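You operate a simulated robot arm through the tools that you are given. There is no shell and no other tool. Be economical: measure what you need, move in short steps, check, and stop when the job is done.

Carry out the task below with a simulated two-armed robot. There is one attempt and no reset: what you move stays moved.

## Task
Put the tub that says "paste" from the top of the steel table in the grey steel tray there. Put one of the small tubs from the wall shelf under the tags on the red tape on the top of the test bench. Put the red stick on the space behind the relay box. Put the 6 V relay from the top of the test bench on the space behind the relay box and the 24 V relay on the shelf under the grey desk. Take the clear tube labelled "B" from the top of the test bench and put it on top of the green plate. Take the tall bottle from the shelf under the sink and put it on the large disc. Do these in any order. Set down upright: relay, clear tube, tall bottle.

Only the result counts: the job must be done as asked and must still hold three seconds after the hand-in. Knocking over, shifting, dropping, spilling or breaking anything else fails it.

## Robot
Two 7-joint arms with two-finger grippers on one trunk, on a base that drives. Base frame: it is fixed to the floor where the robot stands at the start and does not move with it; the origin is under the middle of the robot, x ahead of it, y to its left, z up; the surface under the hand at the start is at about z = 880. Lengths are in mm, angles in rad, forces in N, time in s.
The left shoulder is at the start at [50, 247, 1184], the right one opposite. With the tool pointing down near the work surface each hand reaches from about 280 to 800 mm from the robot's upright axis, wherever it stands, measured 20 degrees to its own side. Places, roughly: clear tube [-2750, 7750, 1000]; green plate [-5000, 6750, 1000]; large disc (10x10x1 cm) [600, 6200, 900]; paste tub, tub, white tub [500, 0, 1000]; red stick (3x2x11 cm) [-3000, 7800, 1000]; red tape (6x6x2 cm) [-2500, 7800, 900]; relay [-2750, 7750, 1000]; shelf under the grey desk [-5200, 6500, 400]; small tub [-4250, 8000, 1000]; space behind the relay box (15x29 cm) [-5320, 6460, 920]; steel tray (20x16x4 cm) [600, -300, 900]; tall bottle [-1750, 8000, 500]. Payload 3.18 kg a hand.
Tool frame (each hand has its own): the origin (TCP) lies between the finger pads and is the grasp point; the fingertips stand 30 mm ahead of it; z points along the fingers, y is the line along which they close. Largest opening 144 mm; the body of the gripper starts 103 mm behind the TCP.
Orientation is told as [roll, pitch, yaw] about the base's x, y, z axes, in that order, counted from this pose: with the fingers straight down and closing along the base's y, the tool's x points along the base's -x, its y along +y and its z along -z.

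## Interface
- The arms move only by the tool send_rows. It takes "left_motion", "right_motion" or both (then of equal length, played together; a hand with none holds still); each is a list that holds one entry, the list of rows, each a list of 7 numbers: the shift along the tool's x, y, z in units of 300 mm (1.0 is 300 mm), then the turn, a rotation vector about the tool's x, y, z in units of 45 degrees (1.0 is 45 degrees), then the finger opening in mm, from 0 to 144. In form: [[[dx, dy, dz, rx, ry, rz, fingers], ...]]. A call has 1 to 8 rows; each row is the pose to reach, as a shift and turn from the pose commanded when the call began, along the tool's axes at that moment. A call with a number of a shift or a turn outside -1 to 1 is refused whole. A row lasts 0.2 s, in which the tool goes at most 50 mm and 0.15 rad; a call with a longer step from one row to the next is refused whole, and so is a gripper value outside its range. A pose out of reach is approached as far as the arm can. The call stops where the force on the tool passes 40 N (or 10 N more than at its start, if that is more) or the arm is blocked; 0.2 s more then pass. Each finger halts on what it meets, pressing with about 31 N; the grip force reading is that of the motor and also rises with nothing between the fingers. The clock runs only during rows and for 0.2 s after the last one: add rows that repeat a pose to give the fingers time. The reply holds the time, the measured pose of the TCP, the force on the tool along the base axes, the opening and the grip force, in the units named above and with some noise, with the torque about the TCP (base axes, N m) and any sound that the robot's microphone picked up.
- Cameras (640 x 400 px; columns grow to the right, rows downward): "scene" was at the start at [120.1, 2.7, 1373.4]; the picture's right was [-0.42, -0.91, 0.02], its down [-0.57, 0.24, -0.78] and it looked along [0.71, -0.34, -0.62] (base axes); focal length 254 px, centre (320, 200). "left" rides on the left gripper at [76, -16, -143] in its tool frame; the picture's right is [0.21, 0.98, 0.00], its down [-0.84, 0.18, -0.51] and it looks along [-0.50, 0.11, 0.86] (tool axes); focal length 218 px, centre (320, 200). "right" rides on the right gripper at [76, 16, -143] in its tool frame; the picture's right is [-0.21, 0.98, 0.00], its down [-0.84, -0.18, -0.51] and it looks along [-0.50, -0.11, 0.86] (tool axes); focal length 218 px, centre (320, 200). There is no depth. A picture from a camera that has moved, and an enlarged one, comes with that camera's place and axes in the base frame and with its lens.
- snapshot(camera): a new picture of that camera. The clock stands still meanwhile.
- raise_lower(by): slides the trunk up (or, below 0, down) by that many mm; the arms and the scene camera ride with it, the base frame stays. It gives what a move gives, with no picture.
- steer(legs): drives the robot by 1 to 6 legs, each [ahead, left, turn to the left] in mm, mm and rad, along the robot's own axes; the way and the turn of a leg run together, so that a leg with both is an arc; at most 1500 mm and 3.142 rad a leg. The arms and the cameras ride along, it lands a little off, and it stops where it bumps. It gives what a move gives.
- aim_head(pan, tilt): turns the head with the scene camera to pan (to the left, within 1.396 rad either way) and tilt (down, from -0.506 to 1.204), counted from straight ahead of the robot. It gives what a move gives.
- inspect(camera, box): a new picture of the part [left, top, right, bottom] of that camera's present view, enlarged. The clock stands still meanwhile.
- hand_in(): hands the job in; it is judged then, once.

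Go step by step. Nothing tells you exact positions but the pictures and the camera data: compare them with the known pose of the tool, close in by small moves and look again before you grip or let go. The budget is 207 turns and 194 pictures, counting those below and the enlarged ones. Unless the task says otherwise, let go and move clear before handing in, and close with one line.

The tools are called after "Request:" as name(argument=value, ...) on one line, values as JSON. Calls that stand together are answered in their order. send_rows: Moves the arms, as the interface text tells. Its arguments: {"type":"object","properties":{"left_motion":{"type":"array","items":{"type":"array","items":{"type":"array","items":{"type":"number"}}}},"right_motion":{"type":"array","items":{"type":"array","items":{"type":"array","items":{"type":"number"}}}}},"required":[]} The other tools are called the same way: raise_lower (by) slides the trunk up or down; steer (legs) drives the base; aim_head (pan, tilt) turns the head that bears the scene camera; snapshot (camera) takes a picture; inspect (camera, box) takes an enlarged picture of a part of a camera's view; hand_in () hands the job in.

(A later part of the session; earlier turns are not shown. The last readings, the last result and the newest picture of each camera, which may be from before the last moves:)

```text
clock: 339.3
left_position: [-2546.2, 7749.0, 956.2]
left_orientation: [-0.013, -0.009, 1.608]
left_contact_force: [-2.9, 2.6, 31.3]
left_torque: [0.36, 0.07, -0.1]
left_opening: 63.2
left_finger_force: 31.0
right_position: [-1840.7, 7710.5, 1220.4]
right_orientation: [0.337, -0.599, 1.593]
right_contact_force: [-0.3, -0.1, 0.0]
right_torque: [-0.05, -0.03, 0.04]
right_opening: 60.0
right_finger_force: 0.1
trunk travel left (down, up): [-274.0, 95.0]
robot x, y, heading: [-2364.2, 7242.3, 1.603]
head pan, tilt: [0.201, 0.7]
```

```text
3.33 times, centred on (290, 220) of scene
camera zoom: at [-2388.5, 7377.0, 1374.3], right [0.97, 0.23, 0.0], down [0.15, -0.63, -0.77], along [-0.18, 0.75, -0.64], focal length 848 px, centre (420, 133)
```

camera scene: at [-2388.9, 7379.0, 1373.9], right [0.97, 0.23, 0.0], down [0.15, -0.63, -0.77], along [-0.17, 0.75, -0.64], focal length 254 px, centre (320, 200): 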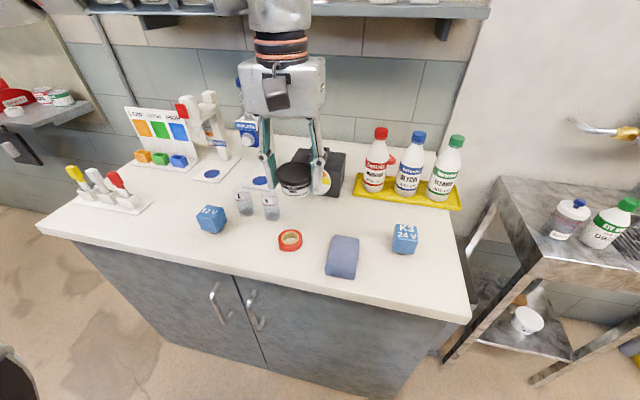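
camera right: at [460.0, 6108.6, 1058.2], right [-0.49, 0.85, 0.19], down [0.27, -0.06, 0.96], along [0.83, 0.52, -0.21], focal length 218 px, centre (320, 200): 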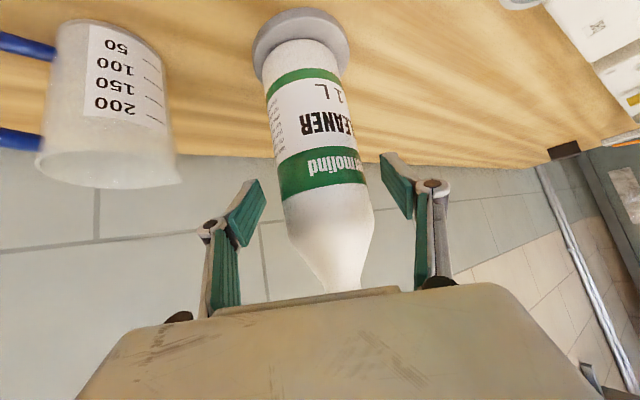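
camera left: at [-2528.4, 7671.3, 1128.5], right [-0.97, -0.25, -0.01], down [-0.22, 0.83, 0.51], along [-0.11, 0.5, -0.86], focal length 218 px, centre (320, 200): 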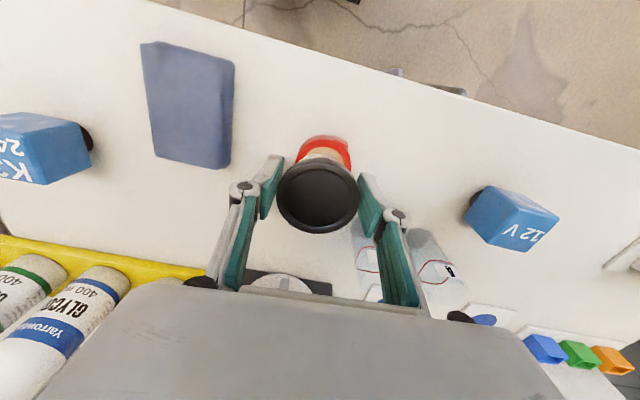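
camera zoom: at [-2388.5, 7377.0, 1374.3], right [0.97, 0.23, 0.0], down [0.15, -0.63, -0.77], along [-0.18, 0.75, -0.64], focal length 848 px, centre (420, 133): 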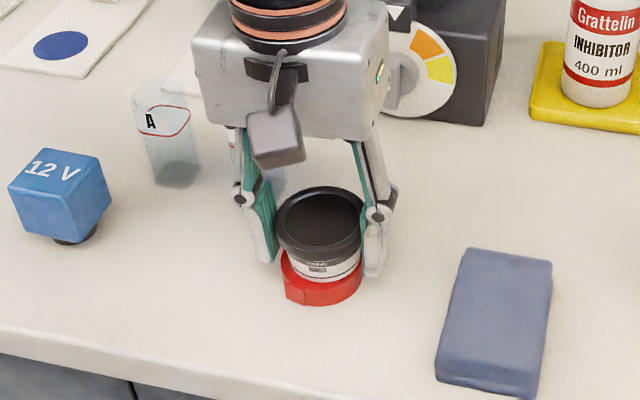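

Tub rests on the tape. Releasing and rising.

Request:
send_rows(left_motion=[[[0, 0, -0.008, 0, 0, 0, 50], [0, 0, -0.008, 0, 0, 0, 70], [0, 0, -0.008, 0, 0, 0, 84], [0, 0, -0.008, 0, 0, 0, 84], [0, 0, -0.13, 0, 0, 0, 84], [0, 0, -0.29, 0, 0, 0, 84], [0, 0, -0.45, 0, 0, 0, 84], [0, 0, -0.6, 0, 0, 0, 84]]])

Request:
snapshot(camera="left")

Request:
snapshot(camera="scene")

```text
clock: 341.1
left_position: [-2548.9, 7744.3, 1132.2]
left_orientation: [-0.012, -0.004, 1.609]
left_contact_force: [-1.4, -0.3, -0.2]
left_torque: [0.03, 0.0, 0.02]
left_opening: 84.0
left_finger_force: 0.1
right_position: [-1839.5, 7711.2, 1220.2]
right_orientation: [0.337, -0.597, 1.591]
right_contact_force: [1.2, -1.0, -0.7]
right_torque: [-0.01, -0.01, 0.02]
right_opening: 60.1
right_finger_force: 0.1
trunk travel left (down, up): [-274.0, 95.0]
robot x, y, heading: [-2368.2, 7241.6, 1.6]
head pan, tilt: [0.201, 0.7]
```

```text
85 pictures are left
camera left: at [-2531.7, 7668.1, 1274.3], right [-0.97, -0.25, -0.01], down [-0.22, 0.83, 0.51], along [-0.11, 0.5, -0.86], focal length 218 px, centre (320, 200)
```

left: 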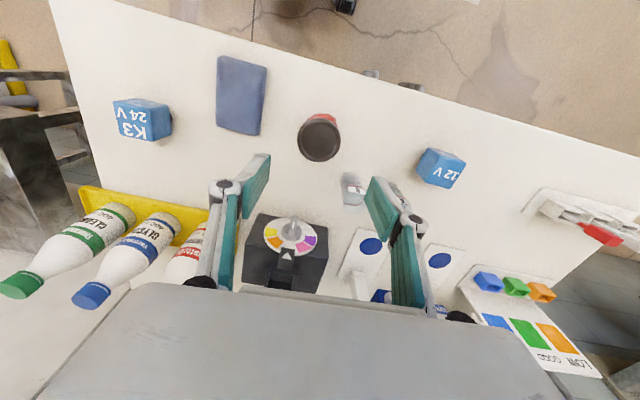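

```text
84 pictures are left
camera scene: at [-2388.8, 7378.2, 1373.9], right [0.97, 0.23, 0.0], down [0.15, -0.63, -0.77], along [-0.18, 0.74, -0.64], focal length 254 px, centre (320, 200)
```

scene: 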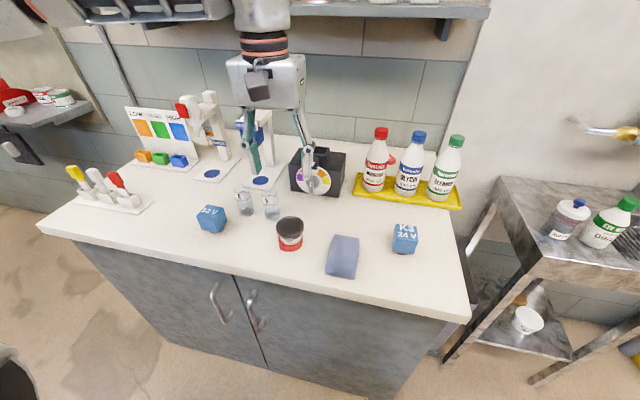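

Small tub done. Now tube B: moving the left hand above it and checking.

Request:
send_rows(left_motion=[[[-0.09, 0.082, 0, 0, 0, 0.02, 60], [-0.18, 0.164, 0, 0, 0, 0.05, 60], [-0.273, 0.246, 0.02, 0, 0, 0.05, 60], [-0.273, 0.246, 0.05, 0, 0, 0.05, 60], [-0.273, 0.246, 0.05, 0, 0, 0.05, 60]]])

Request:
snapshot(camera="left")

Request:
inspect(camera="scene", box=[190, 140, 330, 250])

```text
clock: 342.3
left_position: [-2626.4, 7825.7, 1116.9]
left_orientation: [-0.014, -0.003, 1.571]
left_contact_force: [-0.2, 0.5, -0.6]
left_torque: [0.01, -0.02, 0.03]
left_opening: 60.0
left_finger_force: 0.1
right_position: [-1841.1, 7711.9, 1217.9]
right_orientation: [0.335, -0.597, 1.592]
right_contact_force: [0.2, -0.9, -0.6]
right_torque: [-0.01, 0.02, 0.01]
right_opening: 59.8
right_finger_force: 0.0
trunk travel left (down, up): [-274.0, 95.0]
robot x, y, heading: [-2367.2, 7239.0, 1.602]
head pan, tilt: [0.201, 0.7]
```

```text
83 pictures are left
camera left: at [-2612.7, 7747.1, 1258.5], right [-0.98, -0.21, -0.01], down [-0.19, 0.84, 0.51], along [-0.09, 0.5, -0.86], focal length 218 px, centre (320, 200)
```

left: 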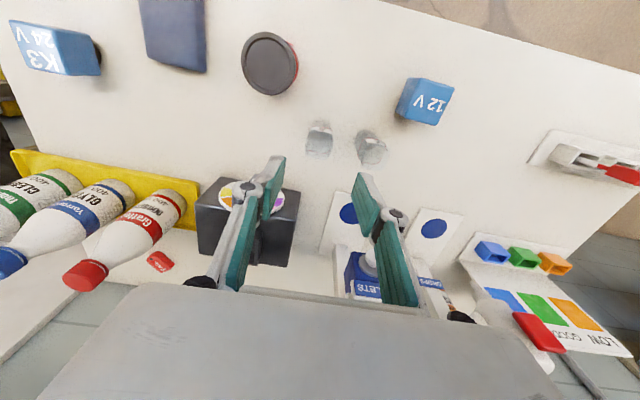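

```text
3.64 times, centred on (260, 195) of scene
camera zoom: at [-2389.1, 7379.0, 1373.8], right [0.97, 0.23, 0.0], down [0.15, -0.63, -0.76], along [-0.18, 0.74, -0.64], focal length 925 px, centre (538, 218)
```

zoom: 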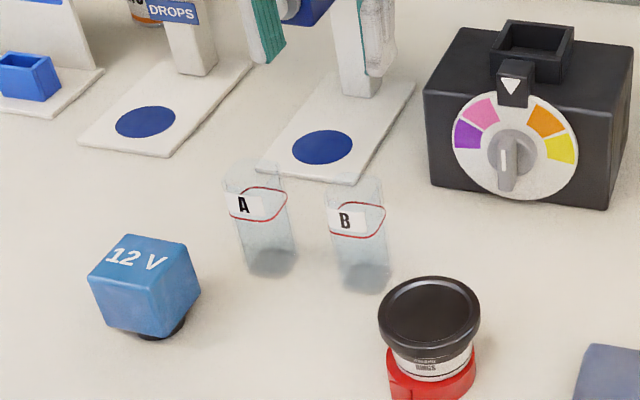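

Tube B is at (-2629, 7828), directly below the left hand. Descending around it.

Request:
send_rows(left_motion=[[[0, 0.01, 0.14, 0, 0, 0, 58], [0, 0.01, 0.28, 0, 0, 0, 58], [0, 0.01, 0.42, 0, 0, 0, 58], [0, 0.01, 0.54, 0, 0, 0, 58], [0, 0.01, 0.54, 0, 0, 0, 58]]])

Request:
snapshot(camera="left")

Request:
inspect(camera="scene", box=[190, 140, 330, 250])

```text
clock: 343.5
left_position: [-2626.1, 7827.7, 955.7]
left_orientation: [-0.011, -0.004, 1.571]
left_contact_force: [-1.0, 0.0, -0.4]
left_torque: [0.02, -0.03, 0.02]
left_opening: 57.9
left_finger_force: 0.1
right_position: [-1840.6, 7712.1, 1219.3]
right_orientation: [0.336, -0.598, 1.593]
right_contact_force: [0.2, -0.3, 0.0]
right_torque: [0.03, 0.01, 0.02]
right_opening: 60.1
right_finger_force: 0.1
trunk travel left (down, up): [-274.0, 95.0]
robot x, y, heading: [-2368.3, 7243.5, 1.602]
head pan, tilt: [0.201, 0.7]
```

```text
81 pictures are left
camera left: at [-2611.9, 7750.7, 1098.6], right [-0.98, -0.21, -0.01], down [-0.19, 0.84, 0.51], along [-0.09, 0.5, -0.86], focal length 218 px, centre (320, 200)
```

left: 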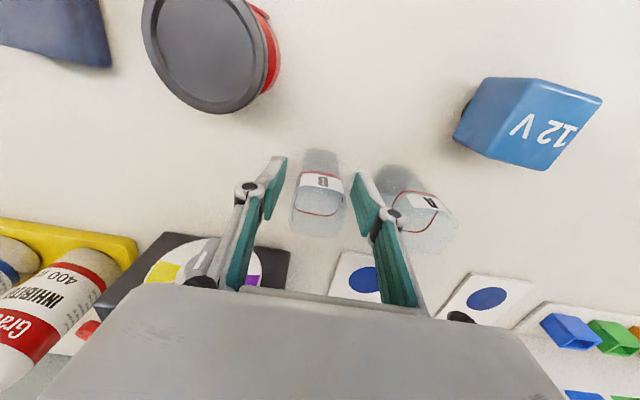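

```text
3.64 times, centred on (260, 195) of scene
camera zoom: at [-2388.7, 7378.6, 1373.9], right [0.97, 0.23, 0.0], down [0.15, -0.63, -0.77], along [-0.18, 0.74, -0.64], focal length 925 px, centre (538, 218)
```

zoom: 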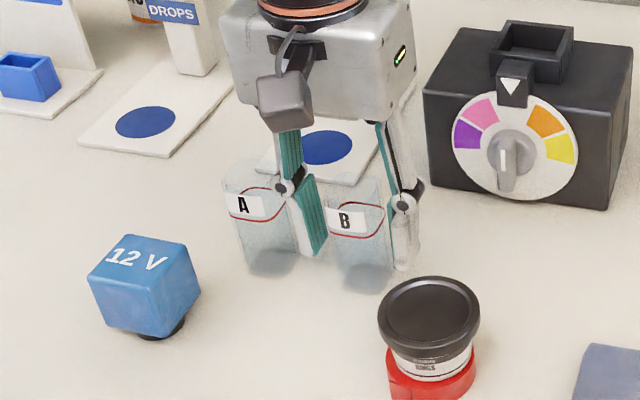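

Tube B is between the pads and A is untouched. Closing and lifting.

Request:
send_rows(left_motion=[[[-0.01, 0, 0, 0, 0, 0, 45], [-0.01, 0, 0, 0, 0, 0, 25], [-0.01, 0, 0, 0, 0, 0, 25], [-0.01, 0, 0, 0, 0, 0, 25], [-0.01, 0, -0.08, 0, 0, 0, 25], [-0.01, 0, -0.22, 0, 0, 0, 25], [-0.01, 0, -0.37, 0, 0, 0, 25], [-0.01, 0, -0.52, 0, 0, 0, 25]]])

Request:
snapshot(camera="left")

```text
clock: 345.3
left_position: [-2625.0, 7827.8, 1112.7]
left_orientation: [-0.012, -0.003, 1.571]
left_contact_force: [0.9, -0.8, -0.2]
left_torque: [0.02, 0.03, -0.01]
left_opening: 34.1
left_finger_force: 31.3
right_position: [-1839.6, 7711.6, 1218.6]
right_orientation: [0.337, -0.598, 1.592]
right_contact_force: [-0.6, 0.0, -0.2]
right_torque: [0.04, -0.01, 0.0]
right_opening: 60.2
right_finger_force: 0.0
trunk travel left (down, up): [-274.0, 95.0]
robot x, y, heading: [-2365.0, 7241.0, 1.602]
head pan, tilt: [0.201, 0.7]
```

```text
79 pictures are left
camera left: at [-2612.2, 7750.4, 1255.3], right [-0.98, -0.21, -0.01], down [-0.18, 0.84, 0.51], along [-0.09, 0.5, -0.86], focal length 218 px, centre (320, 200)
```

left: 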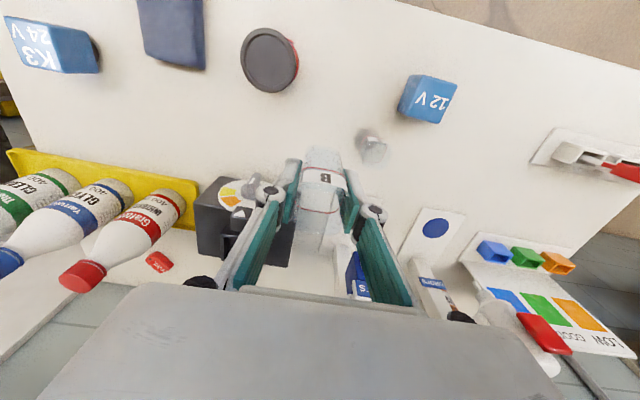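

Tube B secured. I'll retract the left hand a little, shift the base so K3 is in front of the right arm, then try an un-rolled, tilted right-hand pose over K3.

Request:
send_rows(left_motion=[[[0.12, 0, -0.03, 0, 0, 0, 25], [0.25, 0, -0.06, 0, 0, 0, 25], [0.38, 0, -0.1, 0, 0, 0, 25]]])

Request:
steer(legs=[[-20, 180, -0.032]])

Request:
send_rows(right_motion=[[[0.026, 0.073, 0.113, 0.054, -0.02, 0, 100], [0.052, 0.146, 0.227, 0.108, -0.05, 0, 100], [0.079, 0.219, 0.34, 0.161, -0.07, 0, 100], [0.105, 0.292, 0.454, 0.215, -0.1, 0, 100], [0.131, 0.364, 0.567, 0.269, -0.12, 0, 100], [0.158, 0.437, 0.68, 0.323, -0.15, 0, 100], [0.184, 0.51, 0.794, 0.376, -0.17, 0, 100], [0.21, 0.583, 0.907, 0.43, -0.19, 0, 100]]])

Request:
snapshot(camera="right")

```text
clock: 346.1
left_position: [-2628.3, 7714.0, 1144.7]
left_orientation: [-0.011, -0.005, 1.57]
left_contact_force: [-0.2, 0.2, 0.4]
left_torque: [0.03, -0.01, -0.01]
left_opening: 34.3
left_finger_force: 30.9
right_position: [-1840.1, 7711.5, 1219.1]
right_orientation: [0.334, -0.6, 1.593]
right_contact_force: [0.6, -0.2, 0.6]
right_torque: [-0.02, -0.01, -0.03]
right_opening: 59.8
right_finger_force: 0.1
trunk travel left (down, up): [-274.0, 95.0]
robot x, y, heading: [-2369.4, 7242.8, 1.597]
head pan, tilt: [0.201, 0.7]
```

```text
clock: 348.3
left_position: [-2786.0, 7702.7, 1144.5]
left_orientation: [-0.012, -0.004, 1.532]
left_contact_force: [-0.5, -0.5, -0.6]
left_torque: [-0.01, 0.0, -0.02]
left_opening: 33.9
left_finger_force: 31.2
right_position: [-1999.5, 7669.3, 1219.5]
right_orientation: [0.335, -0.598, 1.554]
right_contact_force: [-0.9, 0.0, 0.5]
right_torque: [0.01, 0.01, -0.05]
right_opening: 59.7
right_finger_force: 0.0
trunk travel left (down, up): [-274.0, 95.0]
robot x, y, heading: [-2547.6, 7220.8, 1.563]
head pan, tilt: [0.201, 0.7]
```

```text
clock: 350.1
left_position: [-2783.8, 7703.9, 1144.3]
left_orientation: [-0.012, -0.003, 1.531]
left_contact_force: [0.3, 0.1, 0.1]
left_torque: [-0.01, 0.03, 0.01]
left_opening: 34.0
left_finger_force: 31.2
right_position: [-2255.1, 7733.2, 1024.0]
right_orientation: [0.019, -0.741, 1.522]
right_contact_force: [0.4, -0.1, -0.4]
right_torque: [-0.04, 0.02, 0.03]
right_opening: 99.9
right_finger_force: 0.0
right hand out of reach, approached as far as the arm can: row 1, 2, 3, 4, 5, 6
trunk travel left (down, up): [-274.0, 95.0]
robot x, y, heading: [-2543.2, 7218.9, 1.562]
head pan, tilt: [0.201, 0.7]
```

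```text
78 pictures are left
camera right: at [-2275.8, 7581.7, 1078.0], right [-0.97, 0.19, 0.15], down [0.2, 0.27, 0.94], along [0.13, 0.94, -0.3], focal length 218 px, centre (320, 200)
```

right: 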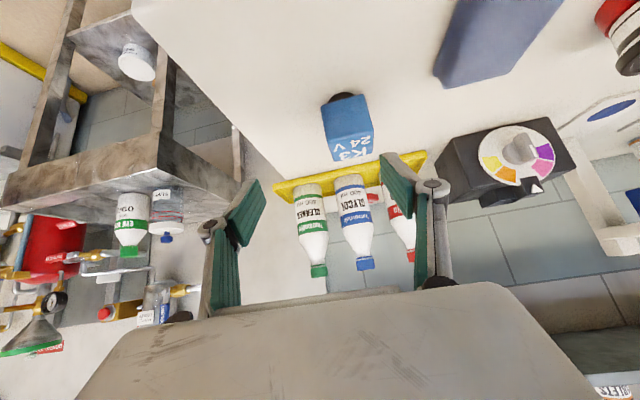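

The right arm now has a clean, un-rolled, 47°-tilted pose. K3 is at about (-2286, 7787). Aligning, then advancing along the tool axis.

Request:
send_rows(right_motion=[[[0.035, 0.05, -0.032, -0.02, 0, -0.022, 84], [0.07, 0.099, -0.064, -0.041, 0, -0.045, 84], [0.07, 0.099, 0.08, -0.041, 0, -0.045, 84], [0.07, 0.099, 0.2, -0.041, 0, -0.045, 84], [0.07, 0.099, 0.2, -0.041, 0, -0.045, 84]]])

Request:
snapshot(camera="right")

Request:
snapshot(camera="scene")

```text
clock: 351.3
left_position: [-2785.8, 7702.3, 1145.3]
left_orientation: [-0.011, -0.003, 1.533]
left_contact_force: [0.1, 0.3, -0.1]
left_torque: [0.0, 0.0, -0.03]
left_opening: 34.5
left_finger_force: 30.9
right_position: [-2287.6, 7759.5, 964.2]
right_orientation: [0.019, -0.745, 1.567]
right_contact_force: [0.2, -0.8, 0.5]
right_torque: [0.0, 0.03, -0.04]
right_opening: 84.1
right_finger_force: 0.0
right hand out of reach, approached as far as the arm can: row 2
trunk travel left (down, up): [-274.0, 95.0]
robot x, y, heading: [-2540.3, 7221.4, 1.564]
head pan, tilt: [0.201, 0.7]
```

```text
77 pictures are left
camera right: at [-2300.7, 7607.3, 1017.9], right [-0.98, 0.14, 0.15], down [0.19, 0.28, 0.94], along [0.09, 0.95, -0.3], focal length 218 px, centre (320, 200)
```

right: 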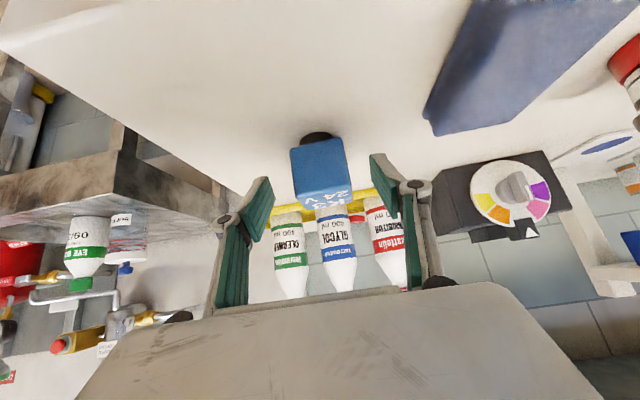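

```text
76 pictures are left
camera scene: at [-2560.0, 7356.7, 1373.9], right [0.98, 0.19, 0.0], down [0.12, -0.63, -0.77], along [-0.15, 0.75, -0.64], focal length 254 px, centre (320, 200)
```

scene: 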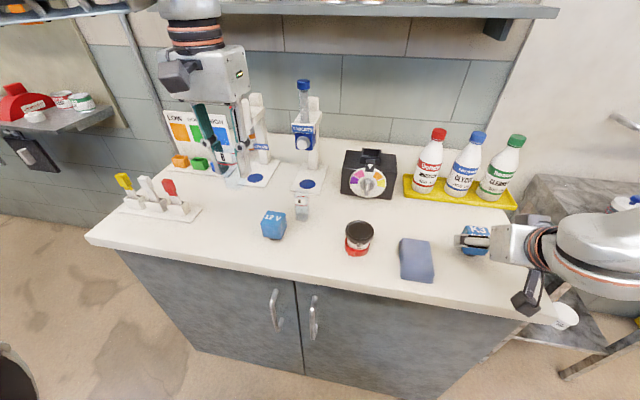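

Centred. Advancing the last 40 mm and closing.

Request:
send_rows(right_motion=[[[0, 0, 0.07, 0, 0, 0, 84], [0, 0, 0.135, 0, 0, 0, 84], [0, 0, 0.135, 0, 0, 0, 84], [0, 0, 0.135, 0, 0, 0, 60], [0, 0, 0.135, 0, 0, 0, 40], [0, 0, 0.135, 0, 0, 0, 40], [0, 0, 0.135, 0, 0, 0, 40]]])

Request:
snapshot(camera="right")

```text
clock: 352.9
left_position: [-2785.4, 7702.9, 1144.9]
left_orientation: [-0.013, -0.004, 1.532]
left_contact_force: [-0.6, 1.1, -0.6]
left_torque: [0.01, -0.02, -0.01]
left_opening: 34.1
left_finger_force: 31.4
right_position: [-2285.6, 7788.9, 932.9]
right_orientation: [0.019, -0.745, 1.569]
right_contact_force: [-0.3, 1.0, 0.3]
right_torque: [0.03, -0.03, -0.03]
right_opening: 47.3
right_finger_force: 30.8
trunk travel left (down, up): [-274.0, 95.0]
robot x, y, heading: [-2543.9, 7218.0, 1.558]
head pan, tilt: [0.201, 0.7]
```

```text
75 pictures are left
camera right: at [-2298.7, 7635.7, 986.6], right [-0.98, 0.14, 0.15], down [0.19, 0.28, 0.94], along [0.09, 0.95, -0.3], focal length 218 px, centre (320, 200)
```

right: 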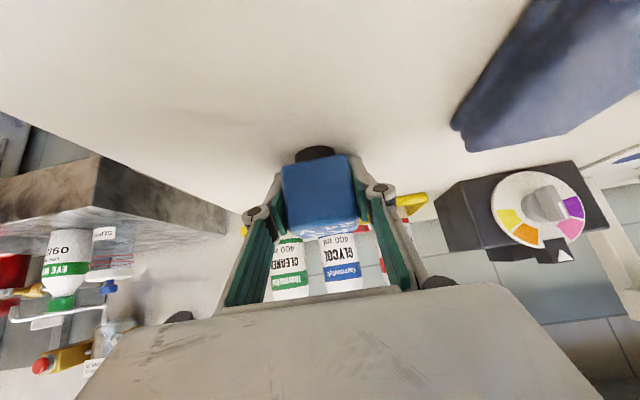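

24 V relay gripped (47 mm). Lifting up and back.

Request:
send_rows(right_motion=[[[-0.09, 0, -0.098, 0, 0, 0, 40], [-0.18, 0, -0.196, 0, 0, 0, 40], [-0.25, 0, -0.3, 0, 0, 0, 40], [-0.25, 0, -0.4, 0, 0, 0, 40], [-0.192, 0, -0.504, 0, 0, 0, 40]]])

Request:
snapshot(camera="scene")

```text
clock: 354.1
left_position: [-2785.1, 7701.1, 1145.3]
left_orientation: [-0.011, -0.004, 1.532]
left_contact_force: [-0.3, -0.6, -0.2]
left_torque: [0.02, -0.04, 0.0]
left_opening: 34.3
left_finger_force: 30.8
right_position: [-2282.5, 7725.8, 1083.1]
right_orientation: [0.017, -0.745, 1.571]
right_contact_force: [0.2, 0.4, -0.8]
right_torque: [0.0, 0.02, -0.01]
right_opening: 47.1
right_finger_force: 30.5
trunk travel left (down, up): [-274.0, 95.0]
robot x, y, heading: [-2544.9, 7220.5, 1.565]
head pan, tilt: [0.201, 0.7]
```

```text
74 pictures are left
camera scene: at [-2559.9, 7355.8, 1374.0], right [0.98, 0.19, 0.0], down [0.12, -0.63, -0.77], along [-0.15, 0.75, -0.64], focal length 254 px, centre (320, 200)
```

scene: 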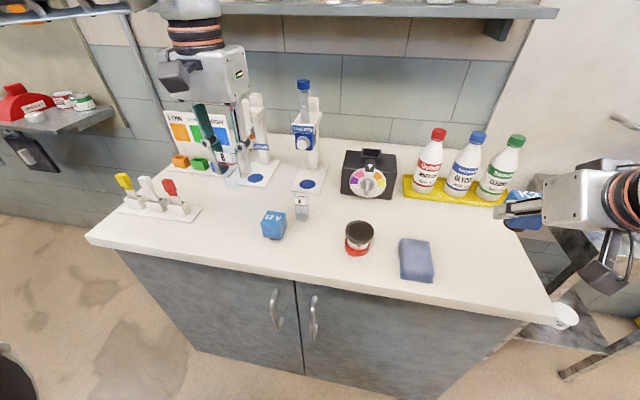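

Both objects secured (tube B left, 24 V relay right). Driving to the desk: back, west along y≈7170, then turning to face it.

Request:
steer(legs=[[-60, 0, 0], [0, 1300, 0], [0, 1230, 0], [0, 0, 3.14]])

Request:
aim_head(pan=0.0, tilt=0.7)

Request:
snapshot(camera="scene")

```text
clock: 384.5
left_position: [-4873.8, 6738.8, 1144.4]
left_orientation: [-0.014, -0.004, -1.636]
left_contact_force: [0.3, -0.1, -0.4]
left_torque: [-0.01, 0.01, 0.0]
left_opening: 34.0
left_finger_force: 31.2
right_position: [-5376.8, 6727.8, 1082.4]
right_orientation: [0.017, -0.742, -1.597]
right_contact_force: [-0.7, -0.9, -1.9]
right_torque: [0.02, 0.01, 0.0]
right_opening: 47.4
right_finger_force: 31.2
trunk travel left (down, up): [-274.0, 95.0]
robot x, y, heading: [-5098.4, 7228.6, -1.599]
head pan, tilt: [0.201, 0.7]
```

```text
clock: 385.3
left_position: [-4873.4, 6739.1, 1143.1]
left_orientation: [-0.013, -0.002, -1.637]
left_contact_force: [0.6, -0.6, 0.0]
left_torque: [-0.01, -0.02, -0.04]
left_opening: 34.0
left_finger_force: 31.3
right_position: [-5375.9, 6727.0, 1082.2]
right_orientation: [0.019, -0.742, -1.596]
right_contact_force: [-0.4, -0.2, -1.5]
right_torque: [0.03, 0.01, 0.04]
right_opening: 47.2
right_finger_force: 30.9
trunk travel left (down, up): [-274.0, 95.0]
robot x, y, heading: [-5104.3, 7225.5, -1.605]
head pan, tilt: [0.0, 0.7]
```

```text
73 pictures are left
camera scene: at [-5108.1, 7092.4, 1373.8], right [-1.0, 0.03, 0.0], down [0.02, 0.64, -0.76], along [-0.02, -0.76, -0.64], focal length 254 px, centre (320, 200)
```

scene: 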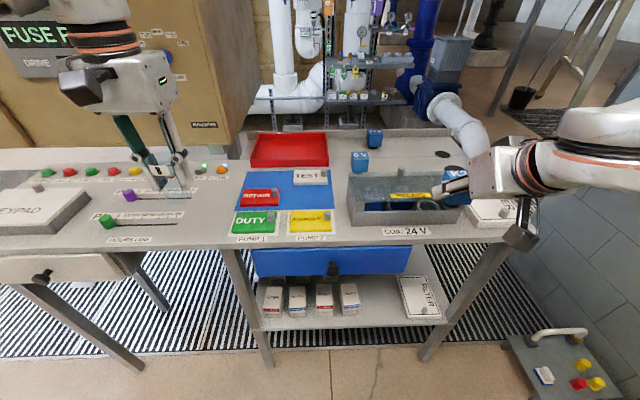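

Let me enlarge the green plate and the shelf under the desk.

Request:
inspect(camera="scene", box=[210, 180, 350, 260])

Request:
inspect(camera="scene", box=[220, 230, 480, 370])

```text
4.57 times, centred on (280, 220) of scene
camera zoom: at [-5108.1, 7092.4, 1373.8], right [-1.0, 0.03, 0.0], down [0.02, 0.64, -0.76], along [-0.02, -0.76, -0.64], focal length 1163 px, centre (503, 109)
```

zoom: 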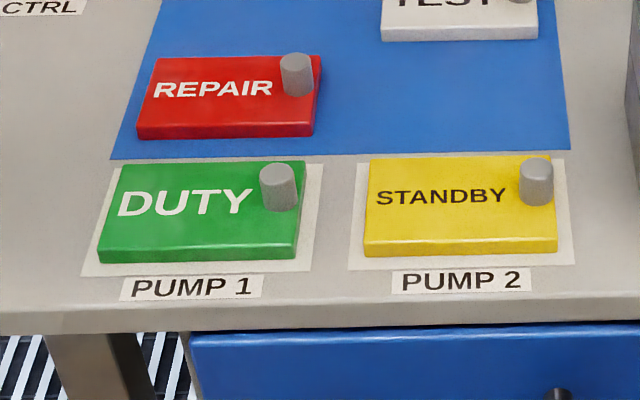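

```text
2.46 times, centred on (350, 300) of scene
camera zoom: at [-5108.1, 7092.4, 1373.8], right [-1.0, 0.03, 0.0], down [0.02, 0.64, -0.76], along [-0.02, -0.76, -0.64], focal length 626 px, centre (246, -46)
```

zoom: 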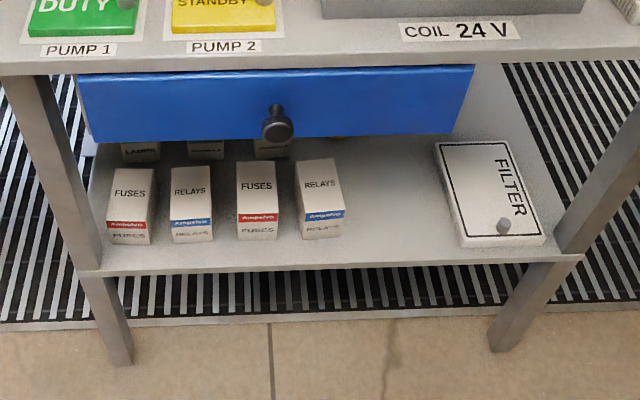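

Plan: tube goes on the left part of the green plate, away from its knob. Squaring up and moving 70 mm closer.

Request:
steer(legs=[[0, 0, 0.035], [70, -40, 0]])

Request:
snapshot(camera="left")

```text
clock: 386.7
left_position: [-4896.0, 6677.9, 1144.6]
left_orientation: [-0.011, -0.002, -1.599]
left_contact_force: [0.2, -0.5, -0.3]
left_torque: [0.07, -0.04, 0.0]
left_opening: 34.3
left_finger_force: 30.8
right_position: [-5398.0, 6647.0, 1082.4]
right_orientation: [0.017, -0.743, -1.558]
right_contact_force: [-0.2, 0.3, -0.8]
right_torque: [0.04, -0.03, -0.02]
right_opening: 47.0
right_finger_force: 30.0
trunk travel left (down, up): [-274.0, 95.0]
robot x, y, heading: [-5141.8, 7159.5, -1.568]
head pan, tilt: [0.0, 0.7]
```

```text
70 pictures are left
camera left: at [-4909.0, 6754.9, 1287.0], right [0.98, 0.18, -0.01], down [0.16, -0.85, 0.51], along [0.08, -0.5, -0.86], focal length 218 px, centre (320, 200)
```

left: 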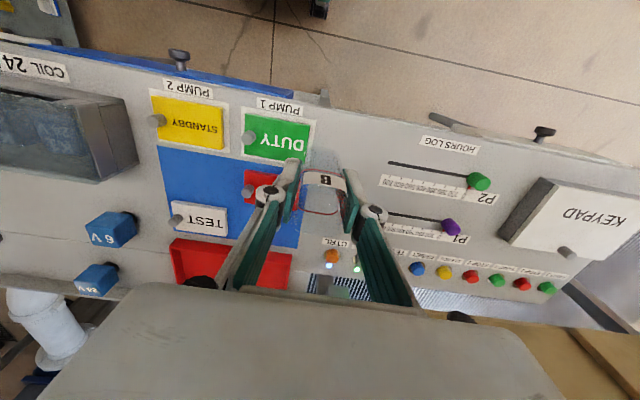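

Target on the plate: (-4944, 6651). Moving above it and lowering to ~25 mm clearance.

Request:
send_rows(left_motion=[[[-0.047, -0.078, 0, 0, 0, -0.02, 25], [-0.094, -0.157, 0, 0, 0, -0.038, 25], [-0.094, -0.157, 0.14, 0, 0, -0.038, 25], [-0.094, -0.157, 0.28, 0, 0, -0.038, 25], [-0.094, -0.157, 0.4, 0, 0, -0.038, 25], [-0.094, -0.157, 0.4, 0, 0, -0.038, 25]]])

Request:
inspect(camera="scene", box=[190, 160, 330, 270])

Request:
snapshot(camera="left")

```text
clock: 388.1
left_position: [-4943.4, 6650.7, 1027.1]
left_orientation: [-0.012, -0.004, -1.569]
left_contact_force: [-1.0, 0.3, -0.1]
left_torque: [0.01, -0.04, -0.01]
left_opening: 34.2
left_finger_force: 31.3
right_position: [-5398.3, 6648.9, 1082.8]
right_orientation: [0.018, -0.744, -1.56]
right_contact_force: [-0.1, 0.3, -1.2]
right_torque: [0.03, -0.02, -0.01]
right_opening: 46.9
right_finger_force: 31.0
trunk travel left (down, up): [-274.0, 95.0]
robot x, y, heading: [-5145.2, 7158.4, -1.57]
head pan, tilt: [0.0, 0.7]
```

```text
3.64 times, centred on (260, 215) of scene
camera zoom: at [-5143.7, 7023.5, 1373.9], right [-1.0, 0.0, 0.0], down [0.0, 0.64, -0.77], along [0.0, -0.77, -0.64], focal length 925 px, centre (538, 146)
```

zoom: 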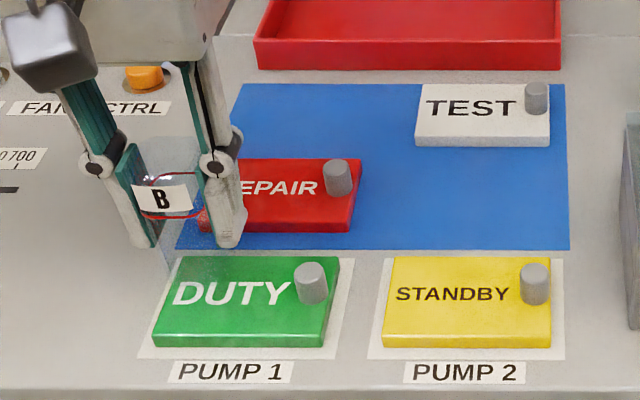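

```text
68 pictures are left
camera left: at [-4959.1, 6727.8, 1168.9], right [0.98, 0.21, -0.01], down [0.19, -0.84, 0.51], along [0.1, -0.5, -0.86], focal length 218 px, centre (320, 200)
```

left: 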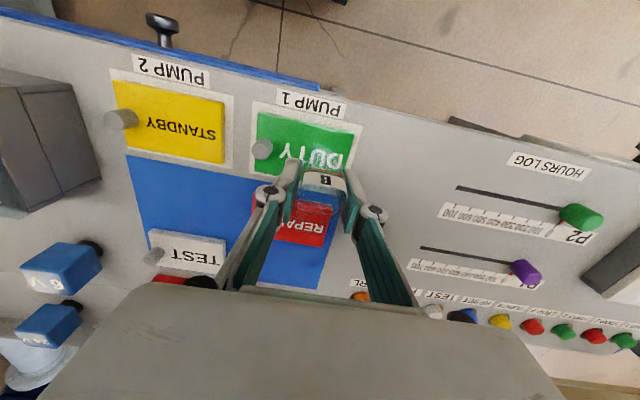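

Alignment confirmed in both views. Lowering onto the plate.

Request:
send_rows(left_motion=[[[0, 0, 0.04, 0, 0, 0, 25], [0, 0, 0.075, 0, 0, 0, 25], [0, 0, 0.088, 0, 0, 0, 25], [0, 0, 0.095, 0, 0, 0, 25], [0, 0, 0.102, 0, 0, 0, 25], [0, 0, 0.108, 0, 0, 0, 25], [0, 0, 0.108, 0, 0, 0, 25]]])

```text
clock: 389.7
left_position: [-4945.7, 6650.4, 996.0]
left_orientation: [-0.013, -0.01, -1.567]
left_contact_force: [5.5, 0.4, 34.5]
left_torque: [0.01, -0.2, 0.02]
left_opening: 34.5
left_finger_force: 30.9
right_position: [-5397.7, 6650.7, 1084.5]
right_orientation: [0.017, -0.747, -1.56]
right_contact_force: [0.3, -0.4, -0.7]
right_torque: [0.02, 0.02, 0.04]
right_opening: 47.3
right_finger_force: 31.2
trunk travel left (down, up): [-274.0, 95.0]
robot x, y, heading: [-5143.8, 7155.6, -1.568]
head pan, tilt: [0.0, 0.7]
```

Contact at the expected height. Backing off 2 mm, releasing, and rising.

Request:
send_rows(left_motion=[[[0, 0, -0.006, 0, 0, 0, 25], [0, 0, -0.006, 0, 0, 0, 40], [0, 0, -0.006, 0, 0, 0, 56], [0, 0, -0.006, 0, 0, 0, 56], [0, 0, -0.12, 0, 0, 0, 56], [0, 0, -0.27, 0, 0, 0, 56], [0, 0, -0.42, 0, 0, 0, 56], [0, 0, -0.56, 0, 0, 0, 56]]])

Request:
inspect(camera="scene", box=[190, 160, 330, 270])

```text
clock: 391.5
left_position: [-4942.7, 6653.5, 1161.0]
left_orientation: [-0.013, -0.004, -1.569]
left_contact_force: [0.3, 1.1, 0.2]
left_torque: [-0.04, 0.0, 0.01]
left_opening: 56.3
left_finger_force: 0.0
right_position: [-5397.1, 6649.3, 1082.7]
right_orientation: [0.02, -0.746, -1.561]
right_contact_force: [0.3, 1.4, -1.9]
right_torque: [0.0, 0.01, -0.02]
right_opening: 47.1
right_finger_force: 31.3
trunk travel left (down, up): [-274.0, 95.0]
robot x, y, heading: [-5144.4, 7156.5, -1.574]
head pan, tilt: [0.0, 0.7]
```

```text
3.64 times, centred on (260, 215) of scene
camera zoom: at [-5143.5, 7023.9, 1373.9], right [-1.0, 0.0, 0.0], down [0.0, 0.64, -0.77], along [0.0, -0.77, -0.64], focal length 925 px, centre (538, 146)
```

zoom: 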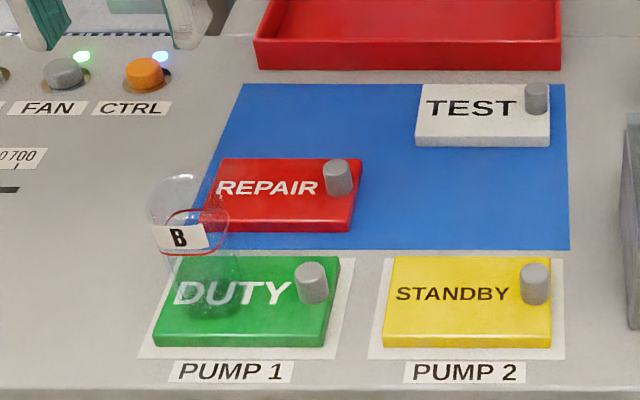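

Tube B stands on the green plate. Now the 24 V relay to the shelf: I'll back away so the arms clear the desk, then lower the trunk.

Request:
steer(legs=[[-400, 0, 0]])

Request:
raise_lower(by=-225)

Request:
snapshot(camera="right")

```text
clock: 394.0
left_position: [-4943.8, 7052.8, 1159.9]
left_orientation: [-0.011, -0.003, -1.57]
left_contact_force: [0.3, -0.3, 1.0]
left_torque: [-0.04, -0.01, -0.02]
left_opening: 56.1
left_finger_force: 0.0
right_position: [-5399.7, 7050.4, 1083.2]
right_orientation: [0.017, -0.746, -1.562]
right_contact_force: [0.3, 0.9, 0.0]
right_torque: [-0.06, -0.02, 0.01]
right_opening: 47.2
right_finger_force: 30.9
trunk travel left (down, up): [-274.0, 95.0]
robot x, y, heading: [-5144.6, 7557.8, -1.571]
head pan, tilt: [0.0, 0.7]
```

```text
clock: 396.4
left_position: [-4943.9, 7054.5, 935.7]
left_orientation: [-0.01, -0.005, -1.571]
left_contact_force: [-0.1, 0.7, 0.0]
left_torque: [-0.03, 0.0, 0.01]
left_opening: 56.0
left_finger_force: 0.0
right_position: [-5399.5, 7078.3, 619.3]
right_orientation: [0.023, -0.146, -1.562]
right_contact_force: [-0.4, 0.5, -0.5]
right_torque: [-0.02, 0.0, 0.0]
right_opening: 47.3
right_finger_force: 31.4
trunk travel left (down, up): [-49.0, 320.0]
robot x, y, heading: [-5145.5, 7558.0, -1.57]
head pan, tilt: [0.0, 0.7]
```

```text
66 pictures are left
camera right: at [-5387.0, 7175.4, 750.3], right [0.98, -0.2, 0.05], down [-0.18, -0.76, 0.62], along [-0.08, -0.62, -0.78], focal length 218 px, centre (320, 200)
```

right: 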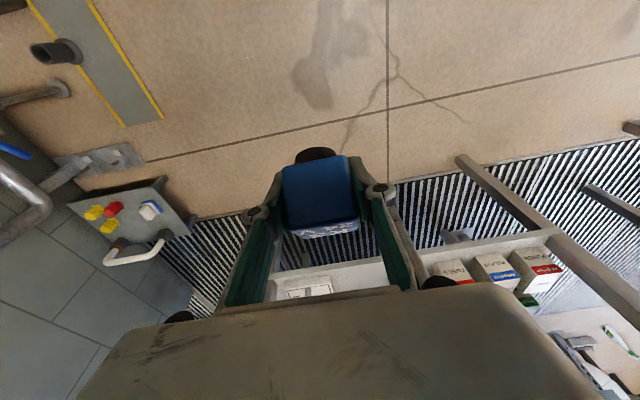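

The right arm re-posed during lowering but still holds the relay. As at the sink, I'll yaw the tool left first, then tip it forward again.

Request:
send_rows(right_motion=[[[-0.08, 0, 0.02, -0.022, 0, -0.151, 40], [-0.16, 0, 0.04, -0.044, 0, -0.302, 40], [-0.24, 0, 0.06, -0.066, 0, -0.453, 40], [-0.32, 0, 0.08, -0.088, 0, -0.605, 40], [-0.4, 0, 0.1, -0.11, 0, -0.756, 40], [-0.4, 0, 0.1, -0.11, 0, -0.756, 40]]])

```text
clock: 397.8
left_position: [-4944.6, 7053.5, 935.4]
left_orientation: [-0.014, -0.003, -1.568]
left_contact_force: [-0.1, -0.1, 0.4]
left_torque: [-0.01, 0.03, 0.02]
left_opening: 56.2
left_finger_force: 0.0
right_position: [-5400.7, 6956.8, 604.1]
right_orientation: [0.016, -0.157, -0.963]
right_contact_force: [0.7, -0.1, -1.2]
right_torque: [0.02, 0.0, 0.01]
right_opening: 47.2
right_finger_force: 30.7
trunk travel left (down, up): [-49.0, 320.0]
robot x, y, heading: [-5143.4, 7559.2, -1.572]
head pan, tilt: [0.0, 0.7]
```

Request:
send_rows(right_motion=[[[0, 0, 0.03, 0, -0.15, 0, 40], [0, 0, 0.06, 0, -0.3, 0, 40], [0, 0, 0.1, 0, -0.45, 0, 40], [0, 0, 0.14, 0, -0.6, 0, 40], [0, 0, 0.18, 0, -0.75, 0, 40], [0, 0, 0.18, 0, -0.75, 0, 40]]])

```text
clock: 399.2
left_position: [-4945.2, 7052.4, 933.5]
left_orientation: [-0.011, -0.003, -1.568]
left_contact_force: [-0.4, 0.6, -0.5]
left_torque: [0.01, 0.03, 0.01]
left_opening: 56.2
left_finger_force: 0.1
right_position: [-5403.2, 6938.6, 562.9]
right_orientation: [0.028, -0.742, -0.974]
right_contact_force: [-1.3, 1.3, -0.4]
right_torque: [-0.04, 0.01, 0.0]
right_opening: 47.3
right_finger_force: 31.2
right hand out of reach, approached as far as the arm can: row 5, 6
trunk travel left (down, up): [-49.0, 320.0]
robot x, y, heading: [-5143.5, 7561.0, -1.569]
head pan, tilt: [0.0, 0.7]
```

Relay upright again in the hand (pitch -0.742). Lowering toward shelf height.

Request:
send_rows(right_motion=[[[0.06, 0, 0.066, 0, 0, 0, 40], [0.12, 0, 0.132, 0, 0, 0, 40], [0.18, 0, 0.198, 0, 0, 0, 40], [0.235, 0, 0.255, 0, 0, 0, 40], [0.235, 0, 0.255, 0, 0, 0, 40]]])

Request:
snapshot(camera="right")

Request:
snapshot(camera="scene")

```text
clock: 400.4
left_position: [-4944.1, 7053.8, 934.7]
left_orientation: [-0.012, -0.002, -1.569]
left_contact_force: [-0.5, -1.1, 0.3]
left_torque: [-0.01, 0.01, 0.01]
left_opening: 56.0
left_finger_force: 0.0
right_position: [-5424.6, 6907.3, 496.8]
right_orientation: [0.048, -0.716, -0.973]
right_contact_force: [0.4, -0.3, -0.3]
right_torque: [0.03, -0.01, 0.02]
right_opening: 47.2
right_finger_force: 30.8
right hand out of reach, approached as far as the arm can: row 1, 2, 3, 4, 5
trunk travel left (down, up): [-49.0, 320.0]
robot x, y, heading: [-5143.1, 7559.5, -1.564]
head pan, tilt: [0.0, 0.7]
```

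```text
65 pictures are left
camera right: at [-5499.9, 7037.9, 554.1], right [0.88, 0.44, 0.17], down [0.0, -0.37, 0.93], along [0.48, -0.82, -0.33], focal length 218 px, centre (320, 200)
```

right: 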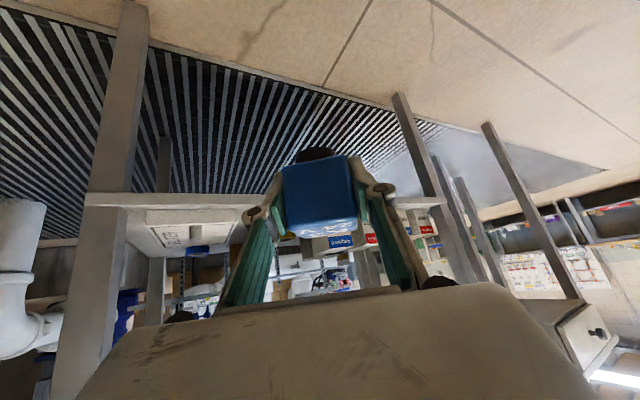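

```text
64 pictures are left
camera scene: at [-5144.2, 7224.5, 1113.4], right [-1.0, 0.0, 0.0], down [0.0, 0.64, -0.77], along [0.0, -0.77, -0.64], focal length 254 px, centre (320, 200)
```

scene: 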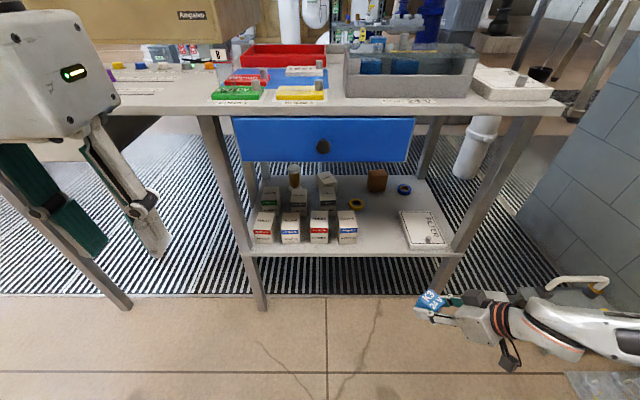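

I'll lower the trunk the remaining 45 mm and retract the left hand so it stays clear of the desk edge.

Request:
send_rows(left_motion=[[[0.15, 0, 0, 0, 0, 0, 56], [0.3, 0, 0, 0, 0, 0, 56], [0.45, 0, -0.05, 0, 0, 0, 56]]])

Request:
raise_lower(by=-45)

```text
clock: 401.2
left_position: [-4944.2, 7186.1, 948.6]
left_orientation: [-0.012, -0.004, -1.567]
left_contact_force: [0.0, 0.9, 0.5]
left_torque: [0.0, 0.0, 0.0]
left_opening: 56.0
left_finger_force: 0.0
right_position: [-5423.9, 6906.9, 496.6]
right_orientation: [0.046, -0.719, -0.974]
right_contact_force: [0.6, -0.5, -0.9]
right_torque: [0.0, 0.01, 0.03]
right_opening: 47.3
right_finger_force: 30.8
trunk travel left (down, up): [-49.0, 320.0]
robot x, y, heading: [-5149.0, 7558.1, -1.566]
head pan, tilt: [0.0, 0.7]
```

```text
clock: 402.1
left_position: [-4943.8, 7189.2, 904.4]
left_orientation: [-0.013, -0.007, -1.57]
left_contact_force: [-0.4, 0.7, 0.6]
left_torque: [-0.02, 0.03, 0.01]
left_opening: 56.3
left_finger_force: 0.0
right_position: [-5423.8, 6963.4, 383.3]
right_orientation: [0.152, -0.585, -1.039]
right_contact_force: [0.4, 0.2, -0.8]
right_torque: [0.02, 0.02, -0.02]
right_opening: 47.1
right_finger_force: 31.0
trunk travel left (down, up): [-4.0, 365.0]
robot x, y, heading: [-5145.2, 7561.9, -1.564]
head pan, tilt: [0.0, 0.7]
```

Request:
send_rows(right_motion=[[[-0.06, 0.015, -0.09, 0.034, -0.065, -0.033, 40], [-0.12, 0.028, -0.18, 0.069, -0.13, -0.066, 40], [-0.138, 0.032, -0.206, 0.103, -0.195, -0.099, 40], [-0.138, 0.032, -0.206, 0.103, -0.195, -0.099, 40]]])

```text
clock: 403.1
left_position: [-4945.0, 7188.1, 905.1]
left_orientation: [-0.013, -0.004, -1.569]
left_contact_force: [0.9, -0.7, 0.2]
left_torque: [0.01, 0.01, -0.06]
left_opening: 55.9
left_finger_force: 0.1
right_position: [-5438.7, 6942.2, 479.1]
right_orientation: [0.038, -0.729, -0.957]
right_contact_force: [-0.8, -0.5, -0.8]
right_torque: [0.0, 0.01, 0.02]
right_opening: 47.3
right_finger_force: 31.2
right hand out of reach, approached as far as the arm can: row 1, 2, 3, 4
trunk travel left (down, up): [-4.0, 365.0]
robot x, y, heading: [-5148.2, 7562.9, -1.565]
head pan, tilt: [0.0, 0.7]
```

Request:
send_rows(right_motion=[[[-0.033, -0.058, 0.085, 0, 0, 0, 40], [-0.066, -0.115, 0.171, 0, 0, 0, 40], [-0.066, -0.115, 0.171, 0, 0, 0, 40]]])

Request:
snapshot(camera="right")

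```text
clock: 403.9
left_position: [-4944.4, 7187.7, 903.2]
left_orientation: [-0.012, -0.005, -1.57]
left_contact_force: [-0.4, 0.9, -1.5]
left_torque: [0.05, 0.03, -0.03]
left_opening: 56.1
left_finger_force: 0.1
right_position: [-5441.6, 6883.4, 455.7]
right_orientation: [0.021, -0.741, -0.959]
right_contact_force: [-0.2, 0.4, -1.2]
right_torque: [0.0, 0.03, -0.01]
right_opening: 47.3
right_finger_force: 31.2
trunk travel left (down, up): [-4.0, 365.0]
robot x, y, heading: [-5143.4, 7557.8, -1.572]
head pan, tilt: [0.0, 0.7]
```

```text
63 pictures are left
camera right: at [-5517.9, 7016.1, 510.2], right [0.88, 0.45, 0.16], down [0.01, -0.34, 0.94], along [0.47, -0.83, -0.3], focal length 218 px, centre (320, 200)
```

right: 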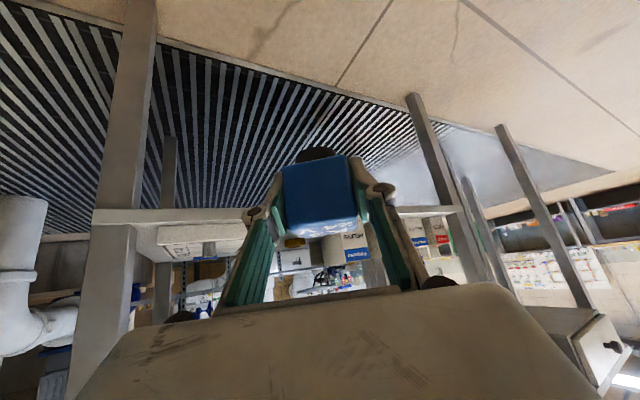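

Relay bottom is at ≈419, shelf at ≈400–405. Driving in partway.

Request:
steer(legs=[[190, 60, 0]])

Request:
snapshot(camera="right")

Request:
snapshot(camera="scene")

```text
clock: 405.5
left_position: [-4880.8, 6998.8, 903.5]
left_orientation: [-0.013, -0.002, -1.564]
left_contact_force: [0.0, -0.9, -0.5]
left_torque: [0.03, -0.01, 0.01]
left_opening: 55.8
left_finger_force: 0.1
right_position: [-5376.1, 6691.2, 456.0]
right_orientation: [0.022, -0.743, -0.953]
right_contact_force: [-0.3, 0.8, -1.2]
right_torque: [0.04, -0.02, 0.01]
right_opening: 47.3
right_finger_force: 31.1
trunk travel left (down, up): [-4.0, 365.0]
robot x, y, heading: [-5081.9, 7371.9, -1.564]
head pan, tilt: [0.0, 0.7]
```

```text
62 pictures are left
camera right: at [-5453.4, 6824.7, 510.0], right [0.88, 0.45, 0.16], down [0.01, -0.34, 0.94], along [0.48, -0.82, -0.3], focal length 218 px, centre (320, 200)
```

right: 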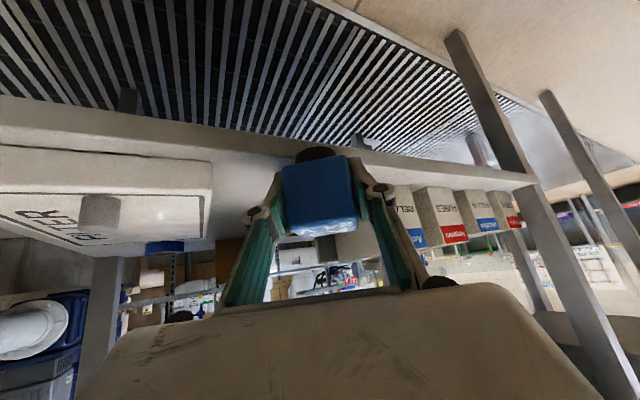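

```text
61 pictures are left
camera scene: at [-5080.6, 6998.4, 1055.5], right [-1.0, -0.01, 0.0], down [-0.01, 0.64, -0.76], along [0.01, -0.76, -0.64], focal length 254 px, centre (320, 200)
```

scene: 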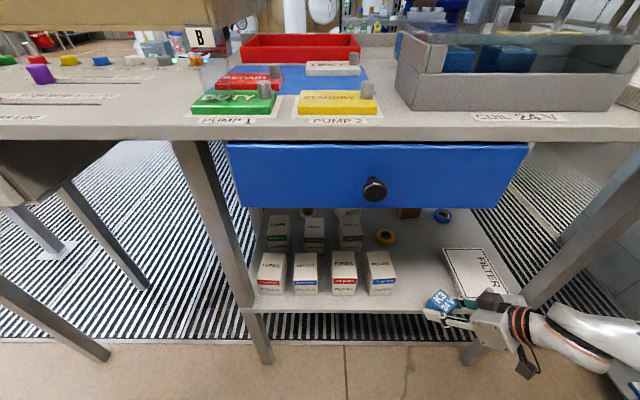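

Free gap between the RELAYS box (x≈-5297) and FILTER (x≈-5455). Driving in the remaining 86 mm.

Request:
steer(legs=[[84, 0, 0]])

Request:
snapshot(camera="right")

Request:
snapshot(camera="scene")

```text
clock: 406.5
left_position: [-4879.5, 6915.4, 904.8]
left_orientation: [-0.013, -0.002, -1.563]
left_contact_force: [-0.5, -0.1, -1.5]
left_torque: [0.04, -0.02, 0.03]
left_opening: 55.8
left_finger_force: 0.1
right_position: [-5373.6, 6605.9, 455.3]
right_orientation: [0.022, -0.741, -0.954]
right_contact_force: [-0.6, 0.1, -0.4]
right_torque: [0.01, -0.01, -0.05]
right_opening: 47.3
right_finger_force: 30.9
trunk travel left (down, up): [-4.0, 365.0]
robot x, y, heading: [-5083.6, 7284.0, -1.56]
head pan, tilt: [0.0, 0.7]
```

```text
60 pictures are left
camera right: at [-5451.9, 6739.8, 509.8], right [0.88, 0.45, 0.16], down [0.01, -0.34, 0.94], along [0.48, -0.82, -0.3], focal length 218 px, centre (320, 200)
```

right: 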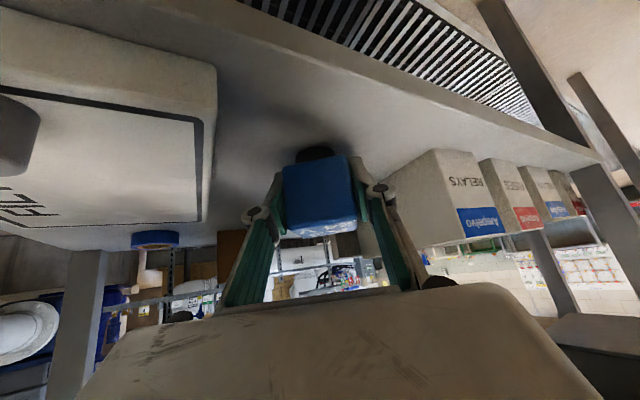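

```text
59 pictures are left
camera scene: at [-5079.3, 6913.9, 1055.4], right [-1.0, -0.01, 0.0], down [-0.01, 0.64, -0.76], along [0.01, -0.76, -0.64], focal length 254 px, centre (320, 200)
```

scene: 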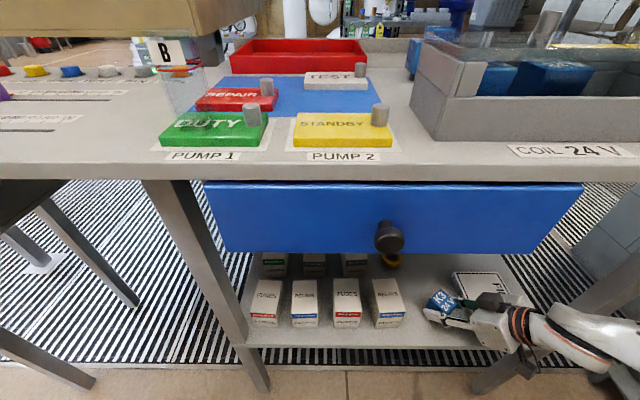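

The relay hovers over the free spot. Lowering to contact in small steps.

Request:
send_rows(right_motion=[[[0.02, 0, 0.022, 0, 0, 0, 40], [0.031, 0, 0.034, 0, 0, 0, 40], [0.036, 0, 0.039, 0, 0, 0, 40], [0.041, 0, 0.044, 0, 0, 0, 40], [0.041, 0, 0.044, 0, 0, 0, 40]]])

```text
clock: 407.3
left_position: [-4880.1, 6917.2, 905.7]
left_orientation: [-0.013, -0.003, -1.566]
left_contact_force: [-0.1, -0.1, -0.8]
left_torque: [0.02, -0.01, -0.04]
left_opening: 56.2
left_finger_force: 0.0
right_position: [-5372.1, 6604.0, 449.8]
right_orientation: [0.012, -0.762, -0.941]
right_contact_force: [-1.4, 4.2, 21.5]
right_torque: [-0.36, -0.03, 0.04]
right_opening: 47.2
right_finger_force: 30.7
trunk travel left (down, up): [-4.0, 365.0]
robot x, y, heading: [-5082.0, 7285.4, -1.559]
head pan, tilt: [0.0, 0.7]
stopped in row 3 (right hand): the force on the tool passed its limit at 42 N (the readings are from after the stop); the commanded pose is now the measured one
```

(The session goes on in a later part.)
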